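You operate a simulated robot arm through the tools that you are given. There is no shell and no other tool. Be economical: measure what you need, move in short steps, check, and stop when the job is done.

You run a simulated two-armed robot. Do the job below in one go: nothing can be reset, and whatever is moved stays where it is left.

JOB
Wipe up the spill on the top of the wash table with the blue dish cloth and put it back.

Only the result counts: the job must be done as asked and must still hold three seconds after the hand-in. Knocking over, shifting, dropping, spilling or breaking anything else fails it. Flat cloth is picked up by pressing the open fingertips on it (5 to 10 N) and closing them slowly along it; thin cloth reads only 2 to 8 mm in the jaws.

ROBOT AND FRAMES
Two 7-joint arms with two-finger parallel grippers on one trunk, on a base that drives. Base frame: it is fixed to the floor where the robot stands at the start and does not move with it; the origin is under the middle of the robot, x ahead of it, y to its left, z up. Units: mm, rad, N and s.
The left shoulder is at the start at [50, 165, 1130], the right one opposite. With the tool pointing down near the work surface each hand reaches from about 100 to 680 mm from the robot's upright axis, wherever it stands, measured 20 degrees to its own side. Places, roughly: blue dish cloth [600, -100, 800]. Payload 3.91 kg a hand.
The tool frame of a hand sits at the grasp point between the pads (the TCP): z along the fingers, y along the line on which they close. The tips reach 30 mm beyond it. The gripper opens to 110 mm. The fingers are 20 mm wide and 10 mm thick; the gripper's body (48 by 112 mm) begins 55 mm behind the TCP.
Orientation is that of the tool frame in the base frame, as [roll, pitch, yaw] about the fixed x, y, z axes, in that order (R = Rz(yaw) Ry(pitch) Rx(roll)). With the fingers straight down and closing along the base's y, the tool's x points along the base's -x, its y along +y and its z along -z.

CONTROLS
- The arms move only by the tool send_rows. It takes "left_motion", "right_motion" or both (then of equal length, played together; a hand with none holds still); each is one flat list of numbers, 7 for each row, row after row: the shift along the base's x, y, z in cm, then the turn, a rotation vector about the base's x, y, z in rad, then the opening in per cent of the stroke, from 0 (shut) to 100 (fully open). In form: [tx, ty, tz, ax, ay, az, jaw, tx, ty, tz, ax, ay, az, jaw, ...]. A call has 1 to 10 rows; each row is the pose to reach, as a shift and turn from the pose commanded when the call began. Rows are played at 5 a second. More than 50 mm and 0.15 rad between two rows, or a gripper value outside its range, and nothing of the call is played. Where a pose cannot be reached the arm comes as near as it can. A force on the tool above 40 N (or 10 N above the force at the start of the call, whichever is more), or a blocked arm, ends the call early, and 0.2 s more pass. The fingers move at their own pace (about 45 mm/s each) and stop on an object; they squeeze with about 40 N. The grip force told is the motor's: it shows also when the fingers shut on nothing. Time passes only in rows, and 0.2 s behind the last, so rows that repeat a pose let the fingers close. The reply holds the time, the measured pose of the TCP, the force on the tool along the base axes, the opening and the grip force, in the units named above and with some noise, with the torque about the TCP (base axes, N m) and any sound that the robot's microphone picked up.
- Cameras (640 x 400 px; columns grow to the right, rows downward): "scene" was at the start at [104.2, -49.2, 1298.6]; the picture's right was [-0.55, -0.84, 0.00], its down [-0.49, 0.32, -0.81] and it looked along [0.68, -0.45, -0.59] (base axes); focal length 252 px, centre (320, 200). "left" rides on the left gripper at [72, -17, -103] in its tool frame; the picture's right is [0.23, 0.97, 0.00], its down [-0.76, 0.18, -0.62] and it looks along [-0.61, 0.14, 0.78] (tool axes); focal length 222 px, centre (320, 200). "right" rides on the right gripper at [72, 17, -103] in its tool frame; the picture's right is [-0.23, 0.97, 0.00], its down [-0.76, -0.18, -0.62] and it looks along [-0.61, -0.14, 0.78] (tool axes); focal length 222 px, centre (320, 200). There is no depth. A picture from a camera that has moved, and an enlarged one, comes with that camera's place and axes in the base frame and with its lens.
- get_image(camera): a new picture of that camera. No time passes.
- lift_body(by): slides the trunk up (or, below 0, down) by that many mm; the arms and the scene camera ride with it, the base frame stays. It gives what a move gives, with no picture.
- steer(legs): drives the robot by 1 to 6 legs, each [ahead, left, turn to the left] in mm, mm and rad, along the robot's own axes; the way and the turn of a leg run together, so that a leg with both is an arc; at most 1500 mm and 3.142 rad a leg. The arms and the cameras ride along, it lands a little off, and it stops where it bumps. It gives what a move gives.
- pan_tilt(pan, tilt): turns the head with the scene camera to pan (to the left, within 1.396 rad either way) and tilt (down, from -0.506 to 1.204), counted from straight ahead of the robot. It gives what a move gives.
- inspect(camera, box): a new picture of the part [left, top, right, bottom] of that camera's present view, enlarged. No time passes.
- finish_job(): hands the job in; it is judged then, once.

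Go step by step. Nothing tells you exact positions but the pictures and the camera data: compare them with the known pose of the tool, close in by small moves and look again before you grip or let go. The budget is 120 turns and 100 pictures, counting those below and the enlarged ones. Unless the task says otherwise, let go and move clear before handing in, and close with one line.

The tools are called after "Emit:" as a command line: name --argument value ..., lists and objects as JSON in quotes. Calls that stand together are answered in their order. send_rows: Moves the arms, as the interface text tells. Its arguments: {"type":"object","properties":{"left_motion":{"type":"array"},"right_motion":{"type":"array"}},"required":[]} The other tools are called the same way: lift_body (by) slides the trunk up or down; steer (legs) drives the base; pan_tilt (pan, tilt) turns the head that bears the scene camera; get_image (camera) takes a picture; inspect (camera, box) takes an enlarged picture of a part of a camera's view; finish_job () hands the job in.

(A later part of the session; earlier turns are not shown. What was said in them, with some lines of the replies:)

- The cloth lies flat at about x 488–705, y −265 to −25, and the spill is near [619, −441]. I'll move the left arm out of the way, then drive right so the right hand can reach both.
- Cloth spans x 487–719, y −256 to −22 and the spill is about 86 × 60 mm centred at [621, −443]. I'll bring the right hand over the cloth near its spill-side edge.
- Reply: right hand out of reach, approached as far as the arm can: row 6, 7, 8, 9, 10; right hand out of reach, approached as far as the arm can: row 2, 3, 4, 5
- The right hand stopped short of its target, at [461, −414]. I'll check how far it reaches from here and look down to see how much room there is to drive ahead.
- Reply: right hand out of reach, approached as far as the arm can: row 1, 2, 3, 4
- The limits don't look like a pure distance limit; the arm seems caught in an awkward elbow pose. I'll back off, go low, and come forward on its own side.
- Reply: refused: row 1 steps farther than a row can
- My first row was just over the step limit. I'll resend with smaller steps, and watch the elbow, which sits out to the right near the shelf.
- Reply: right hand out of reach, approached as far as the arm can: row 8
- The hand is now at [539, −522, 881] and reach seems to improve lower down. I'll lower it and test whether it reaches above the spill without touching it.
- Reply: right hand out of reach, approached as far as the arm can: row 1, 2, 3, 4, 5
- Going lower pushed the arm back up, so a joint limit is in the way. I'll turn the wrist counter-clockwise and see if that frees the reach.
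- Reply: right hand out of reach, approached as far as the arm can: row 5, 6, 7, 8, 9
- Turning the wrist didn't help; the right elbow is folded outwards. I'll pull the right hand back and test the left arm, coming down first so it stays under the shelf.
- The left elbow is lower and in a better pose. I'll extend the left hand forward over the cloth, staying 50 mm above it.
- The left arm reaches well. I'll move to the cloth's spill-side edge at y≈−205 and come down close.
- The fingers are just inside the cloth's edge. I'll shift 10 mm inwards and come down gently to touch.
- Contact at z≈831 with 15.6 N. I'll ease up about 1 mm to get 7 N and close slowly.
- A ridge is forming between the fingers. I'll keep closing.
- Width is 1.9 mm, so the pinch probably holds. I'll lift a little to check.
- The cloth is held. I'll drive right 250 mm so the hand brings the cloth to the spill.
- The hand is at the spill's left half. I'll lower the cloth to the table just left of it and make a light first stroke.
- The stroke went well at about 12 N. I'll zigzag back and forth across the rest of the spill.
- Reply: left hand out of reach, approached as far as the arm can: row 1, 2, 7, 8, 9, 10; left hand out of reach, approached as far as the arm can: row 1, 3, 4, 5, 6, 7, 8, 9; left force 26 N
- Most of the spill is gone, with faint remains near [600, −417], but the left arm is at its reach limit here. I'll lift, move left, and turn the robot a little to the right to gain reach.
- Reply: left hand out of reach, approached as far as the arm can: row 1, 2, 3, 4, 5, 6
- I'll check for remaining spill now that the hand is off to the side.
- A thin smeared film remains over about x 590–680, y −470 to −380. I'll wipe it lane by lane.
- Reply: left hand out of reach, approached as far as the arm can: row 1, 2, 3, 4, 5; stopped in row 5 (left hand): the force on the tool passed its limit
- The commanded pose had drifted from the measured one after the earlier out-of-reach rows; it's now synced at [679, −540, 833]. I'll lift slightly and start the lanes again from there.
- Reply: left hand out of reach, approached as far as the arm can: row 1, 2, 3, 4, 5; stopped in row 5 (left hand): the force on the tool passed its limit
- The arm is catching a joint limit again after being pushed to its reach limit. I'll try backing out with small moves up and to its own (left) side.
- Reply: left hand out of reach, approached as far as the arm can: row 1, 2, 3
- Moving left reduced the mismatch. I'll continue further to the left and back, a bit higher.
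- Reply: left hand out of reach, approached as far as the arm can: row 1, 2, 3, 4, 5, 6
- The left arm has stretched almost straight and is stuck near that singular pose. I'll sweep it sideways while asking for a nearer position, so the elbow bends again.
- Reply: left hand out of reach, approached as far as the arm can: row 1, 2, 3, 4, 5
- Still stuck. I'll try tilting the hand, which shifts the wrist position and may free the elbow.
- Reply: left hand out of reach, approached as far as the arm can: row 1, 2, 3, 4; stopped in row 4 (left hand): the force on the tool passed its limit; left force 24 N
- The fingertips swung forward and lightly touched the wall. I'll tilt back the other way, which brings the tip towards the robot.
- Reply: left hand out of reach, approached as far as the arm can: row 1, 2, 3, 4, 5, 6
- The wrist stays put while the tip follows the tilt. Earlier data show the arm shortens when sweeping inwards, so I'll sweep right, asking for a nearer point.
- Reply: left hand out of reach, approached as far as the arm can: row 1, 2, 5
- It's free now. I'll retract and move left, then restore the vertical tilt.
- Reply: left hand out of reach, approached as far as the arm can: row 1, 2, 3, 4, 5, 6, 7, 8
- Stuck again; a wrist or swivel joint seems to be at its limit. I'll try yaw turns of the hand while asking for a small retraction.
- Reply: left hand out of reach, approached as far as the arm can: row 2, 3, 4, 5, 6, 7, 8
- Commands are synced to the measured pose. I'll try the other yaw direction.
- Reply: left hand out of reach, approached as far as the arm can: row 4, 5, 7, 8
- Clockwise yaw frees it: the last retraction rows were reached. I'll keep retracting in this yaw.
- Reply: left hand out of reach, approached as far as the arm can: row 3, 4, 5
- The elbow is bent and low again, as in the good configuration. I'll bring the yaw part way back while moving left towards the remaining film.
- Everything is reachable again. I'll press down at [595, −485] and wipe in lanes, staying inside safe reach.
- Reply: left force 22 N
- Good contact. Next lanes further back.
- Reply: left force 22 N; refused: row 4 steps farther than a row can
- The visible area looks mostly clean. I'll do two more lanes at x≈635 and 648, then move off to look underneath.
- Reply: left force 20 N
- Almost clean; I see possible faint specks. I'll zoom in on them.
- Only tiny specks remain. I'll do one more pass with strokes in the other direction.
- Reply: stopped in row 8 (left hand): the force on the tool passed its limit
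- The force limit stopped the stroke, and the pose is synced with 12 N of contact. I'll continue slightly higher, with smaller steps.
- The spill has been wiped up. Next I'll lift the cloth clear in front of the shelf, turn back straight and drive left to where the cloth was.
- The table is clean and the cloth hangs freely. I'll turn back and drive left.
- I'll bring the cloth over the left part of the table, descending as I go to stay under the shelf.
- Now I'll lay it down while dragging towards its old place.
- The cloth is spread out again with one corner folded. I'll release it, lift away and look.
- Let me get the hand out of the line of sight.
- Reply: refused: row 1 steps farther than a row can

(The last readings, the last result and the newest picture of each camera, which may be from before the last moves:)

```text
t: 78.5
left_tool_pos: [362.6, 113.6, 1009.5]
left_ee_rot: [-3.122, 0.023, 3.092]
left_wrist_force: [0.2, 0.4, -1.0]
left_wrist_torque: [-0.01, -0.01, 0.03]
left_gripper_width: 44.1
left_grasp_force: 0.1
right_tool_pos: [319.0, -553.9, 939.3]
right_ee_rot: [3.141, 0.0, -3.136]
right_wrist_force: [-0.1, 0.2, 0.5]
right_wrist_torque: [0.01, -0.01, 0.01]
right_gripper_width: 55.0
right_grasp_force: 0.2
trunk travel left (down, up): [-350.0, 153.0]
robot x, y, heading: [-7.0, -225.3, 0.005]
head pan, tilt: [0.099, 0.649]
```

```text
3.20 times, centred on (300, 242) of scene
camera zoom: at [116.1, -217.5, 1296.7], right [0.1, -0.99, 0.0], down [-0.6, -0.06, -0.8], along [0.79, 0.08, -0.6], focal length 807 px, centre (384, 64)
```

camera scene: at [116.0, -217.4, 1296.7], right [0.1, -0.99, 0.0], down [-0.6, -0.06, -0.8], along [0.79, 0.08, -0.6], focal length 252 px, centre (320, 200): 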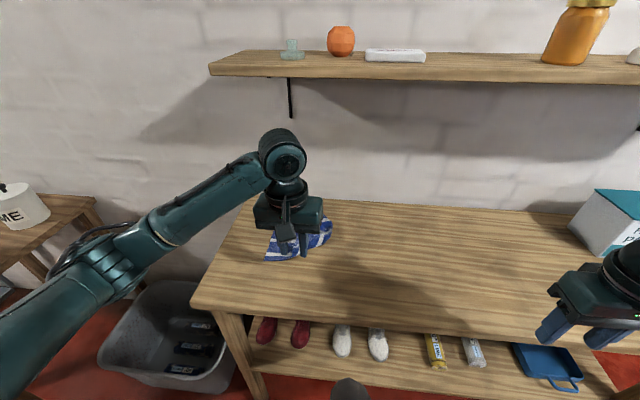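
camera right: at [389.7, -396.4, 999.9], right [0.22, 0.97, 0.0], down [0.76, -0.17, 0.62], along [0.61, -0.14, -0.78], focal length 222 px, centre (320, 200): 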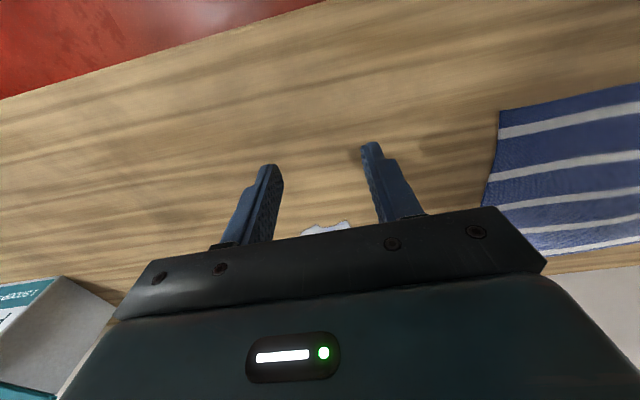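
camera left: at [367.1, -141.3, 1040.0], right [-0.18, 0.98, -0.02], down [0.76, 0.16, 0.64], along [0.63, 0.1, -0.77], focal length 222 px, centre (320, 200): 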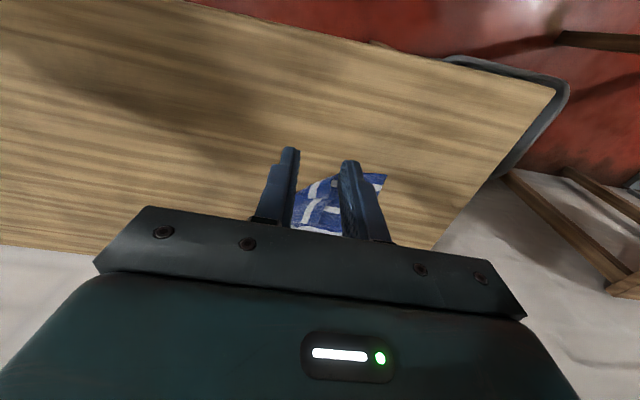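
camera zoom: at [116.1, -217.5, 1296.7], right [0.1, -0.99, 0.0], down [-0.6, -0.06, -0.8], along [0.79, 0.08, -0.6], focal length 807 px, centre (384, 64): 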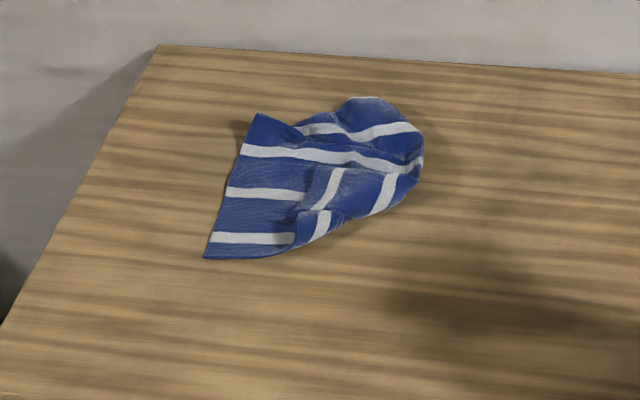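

The cloth lies back in its place, within x 508–714, y −210 to −38, with one corner folded over. I'll check the spill area once more.

Emit:
inspect --camera "scene" --box '[330, 185, 490, 285]'

Emit:
get_image --camera "scene"

```text
4.00 times, centred on (410, 235) of scene
camera zoom: at [116.1, -217.5, 1296.7], right [0.1, -0.99, 0.0], down [-0.6, -0.06, -0.8], along [0.79, 0.08, -0.6], focal length 1009 px, centre (-40, 60)
```

zoom: 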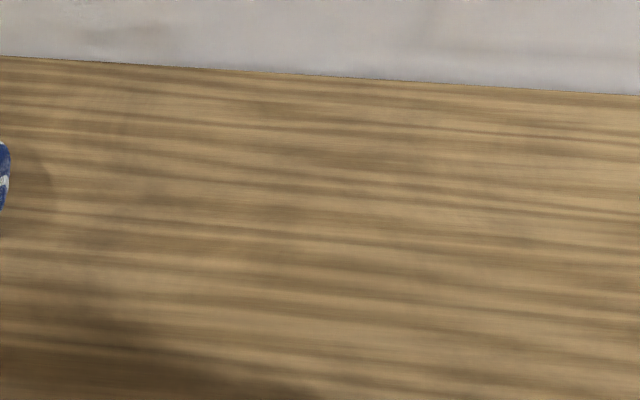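

```text
43 pictures are left
camera scene: at [116.1, -217.5, 1296.7], right [0.1, -0.99, 0.0], down [-0.6, -0.06, -0.8], along [0.79, 0.08, -0.6], focal length 252 px, centre (320, 200)
```

scene: 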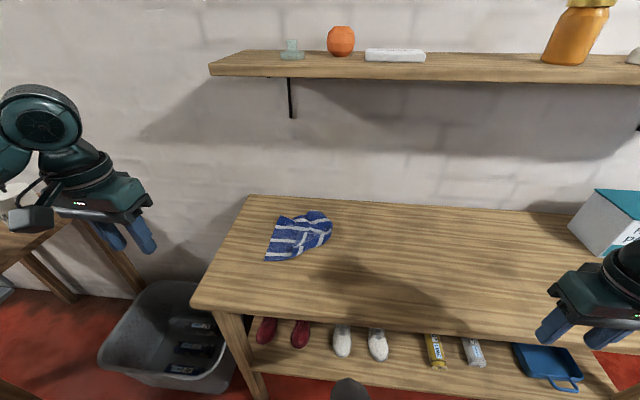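

The spill is gone, the cloth is back at its place, both hands are clear and nothing else has moved. I'm handing in.

Emit:
finish_job

```text
The job is handed in.
```

I wiped up the spill with the blue dish cloth and put the cloth back in its place, though it lies slightly rumpled with one corner folded over.
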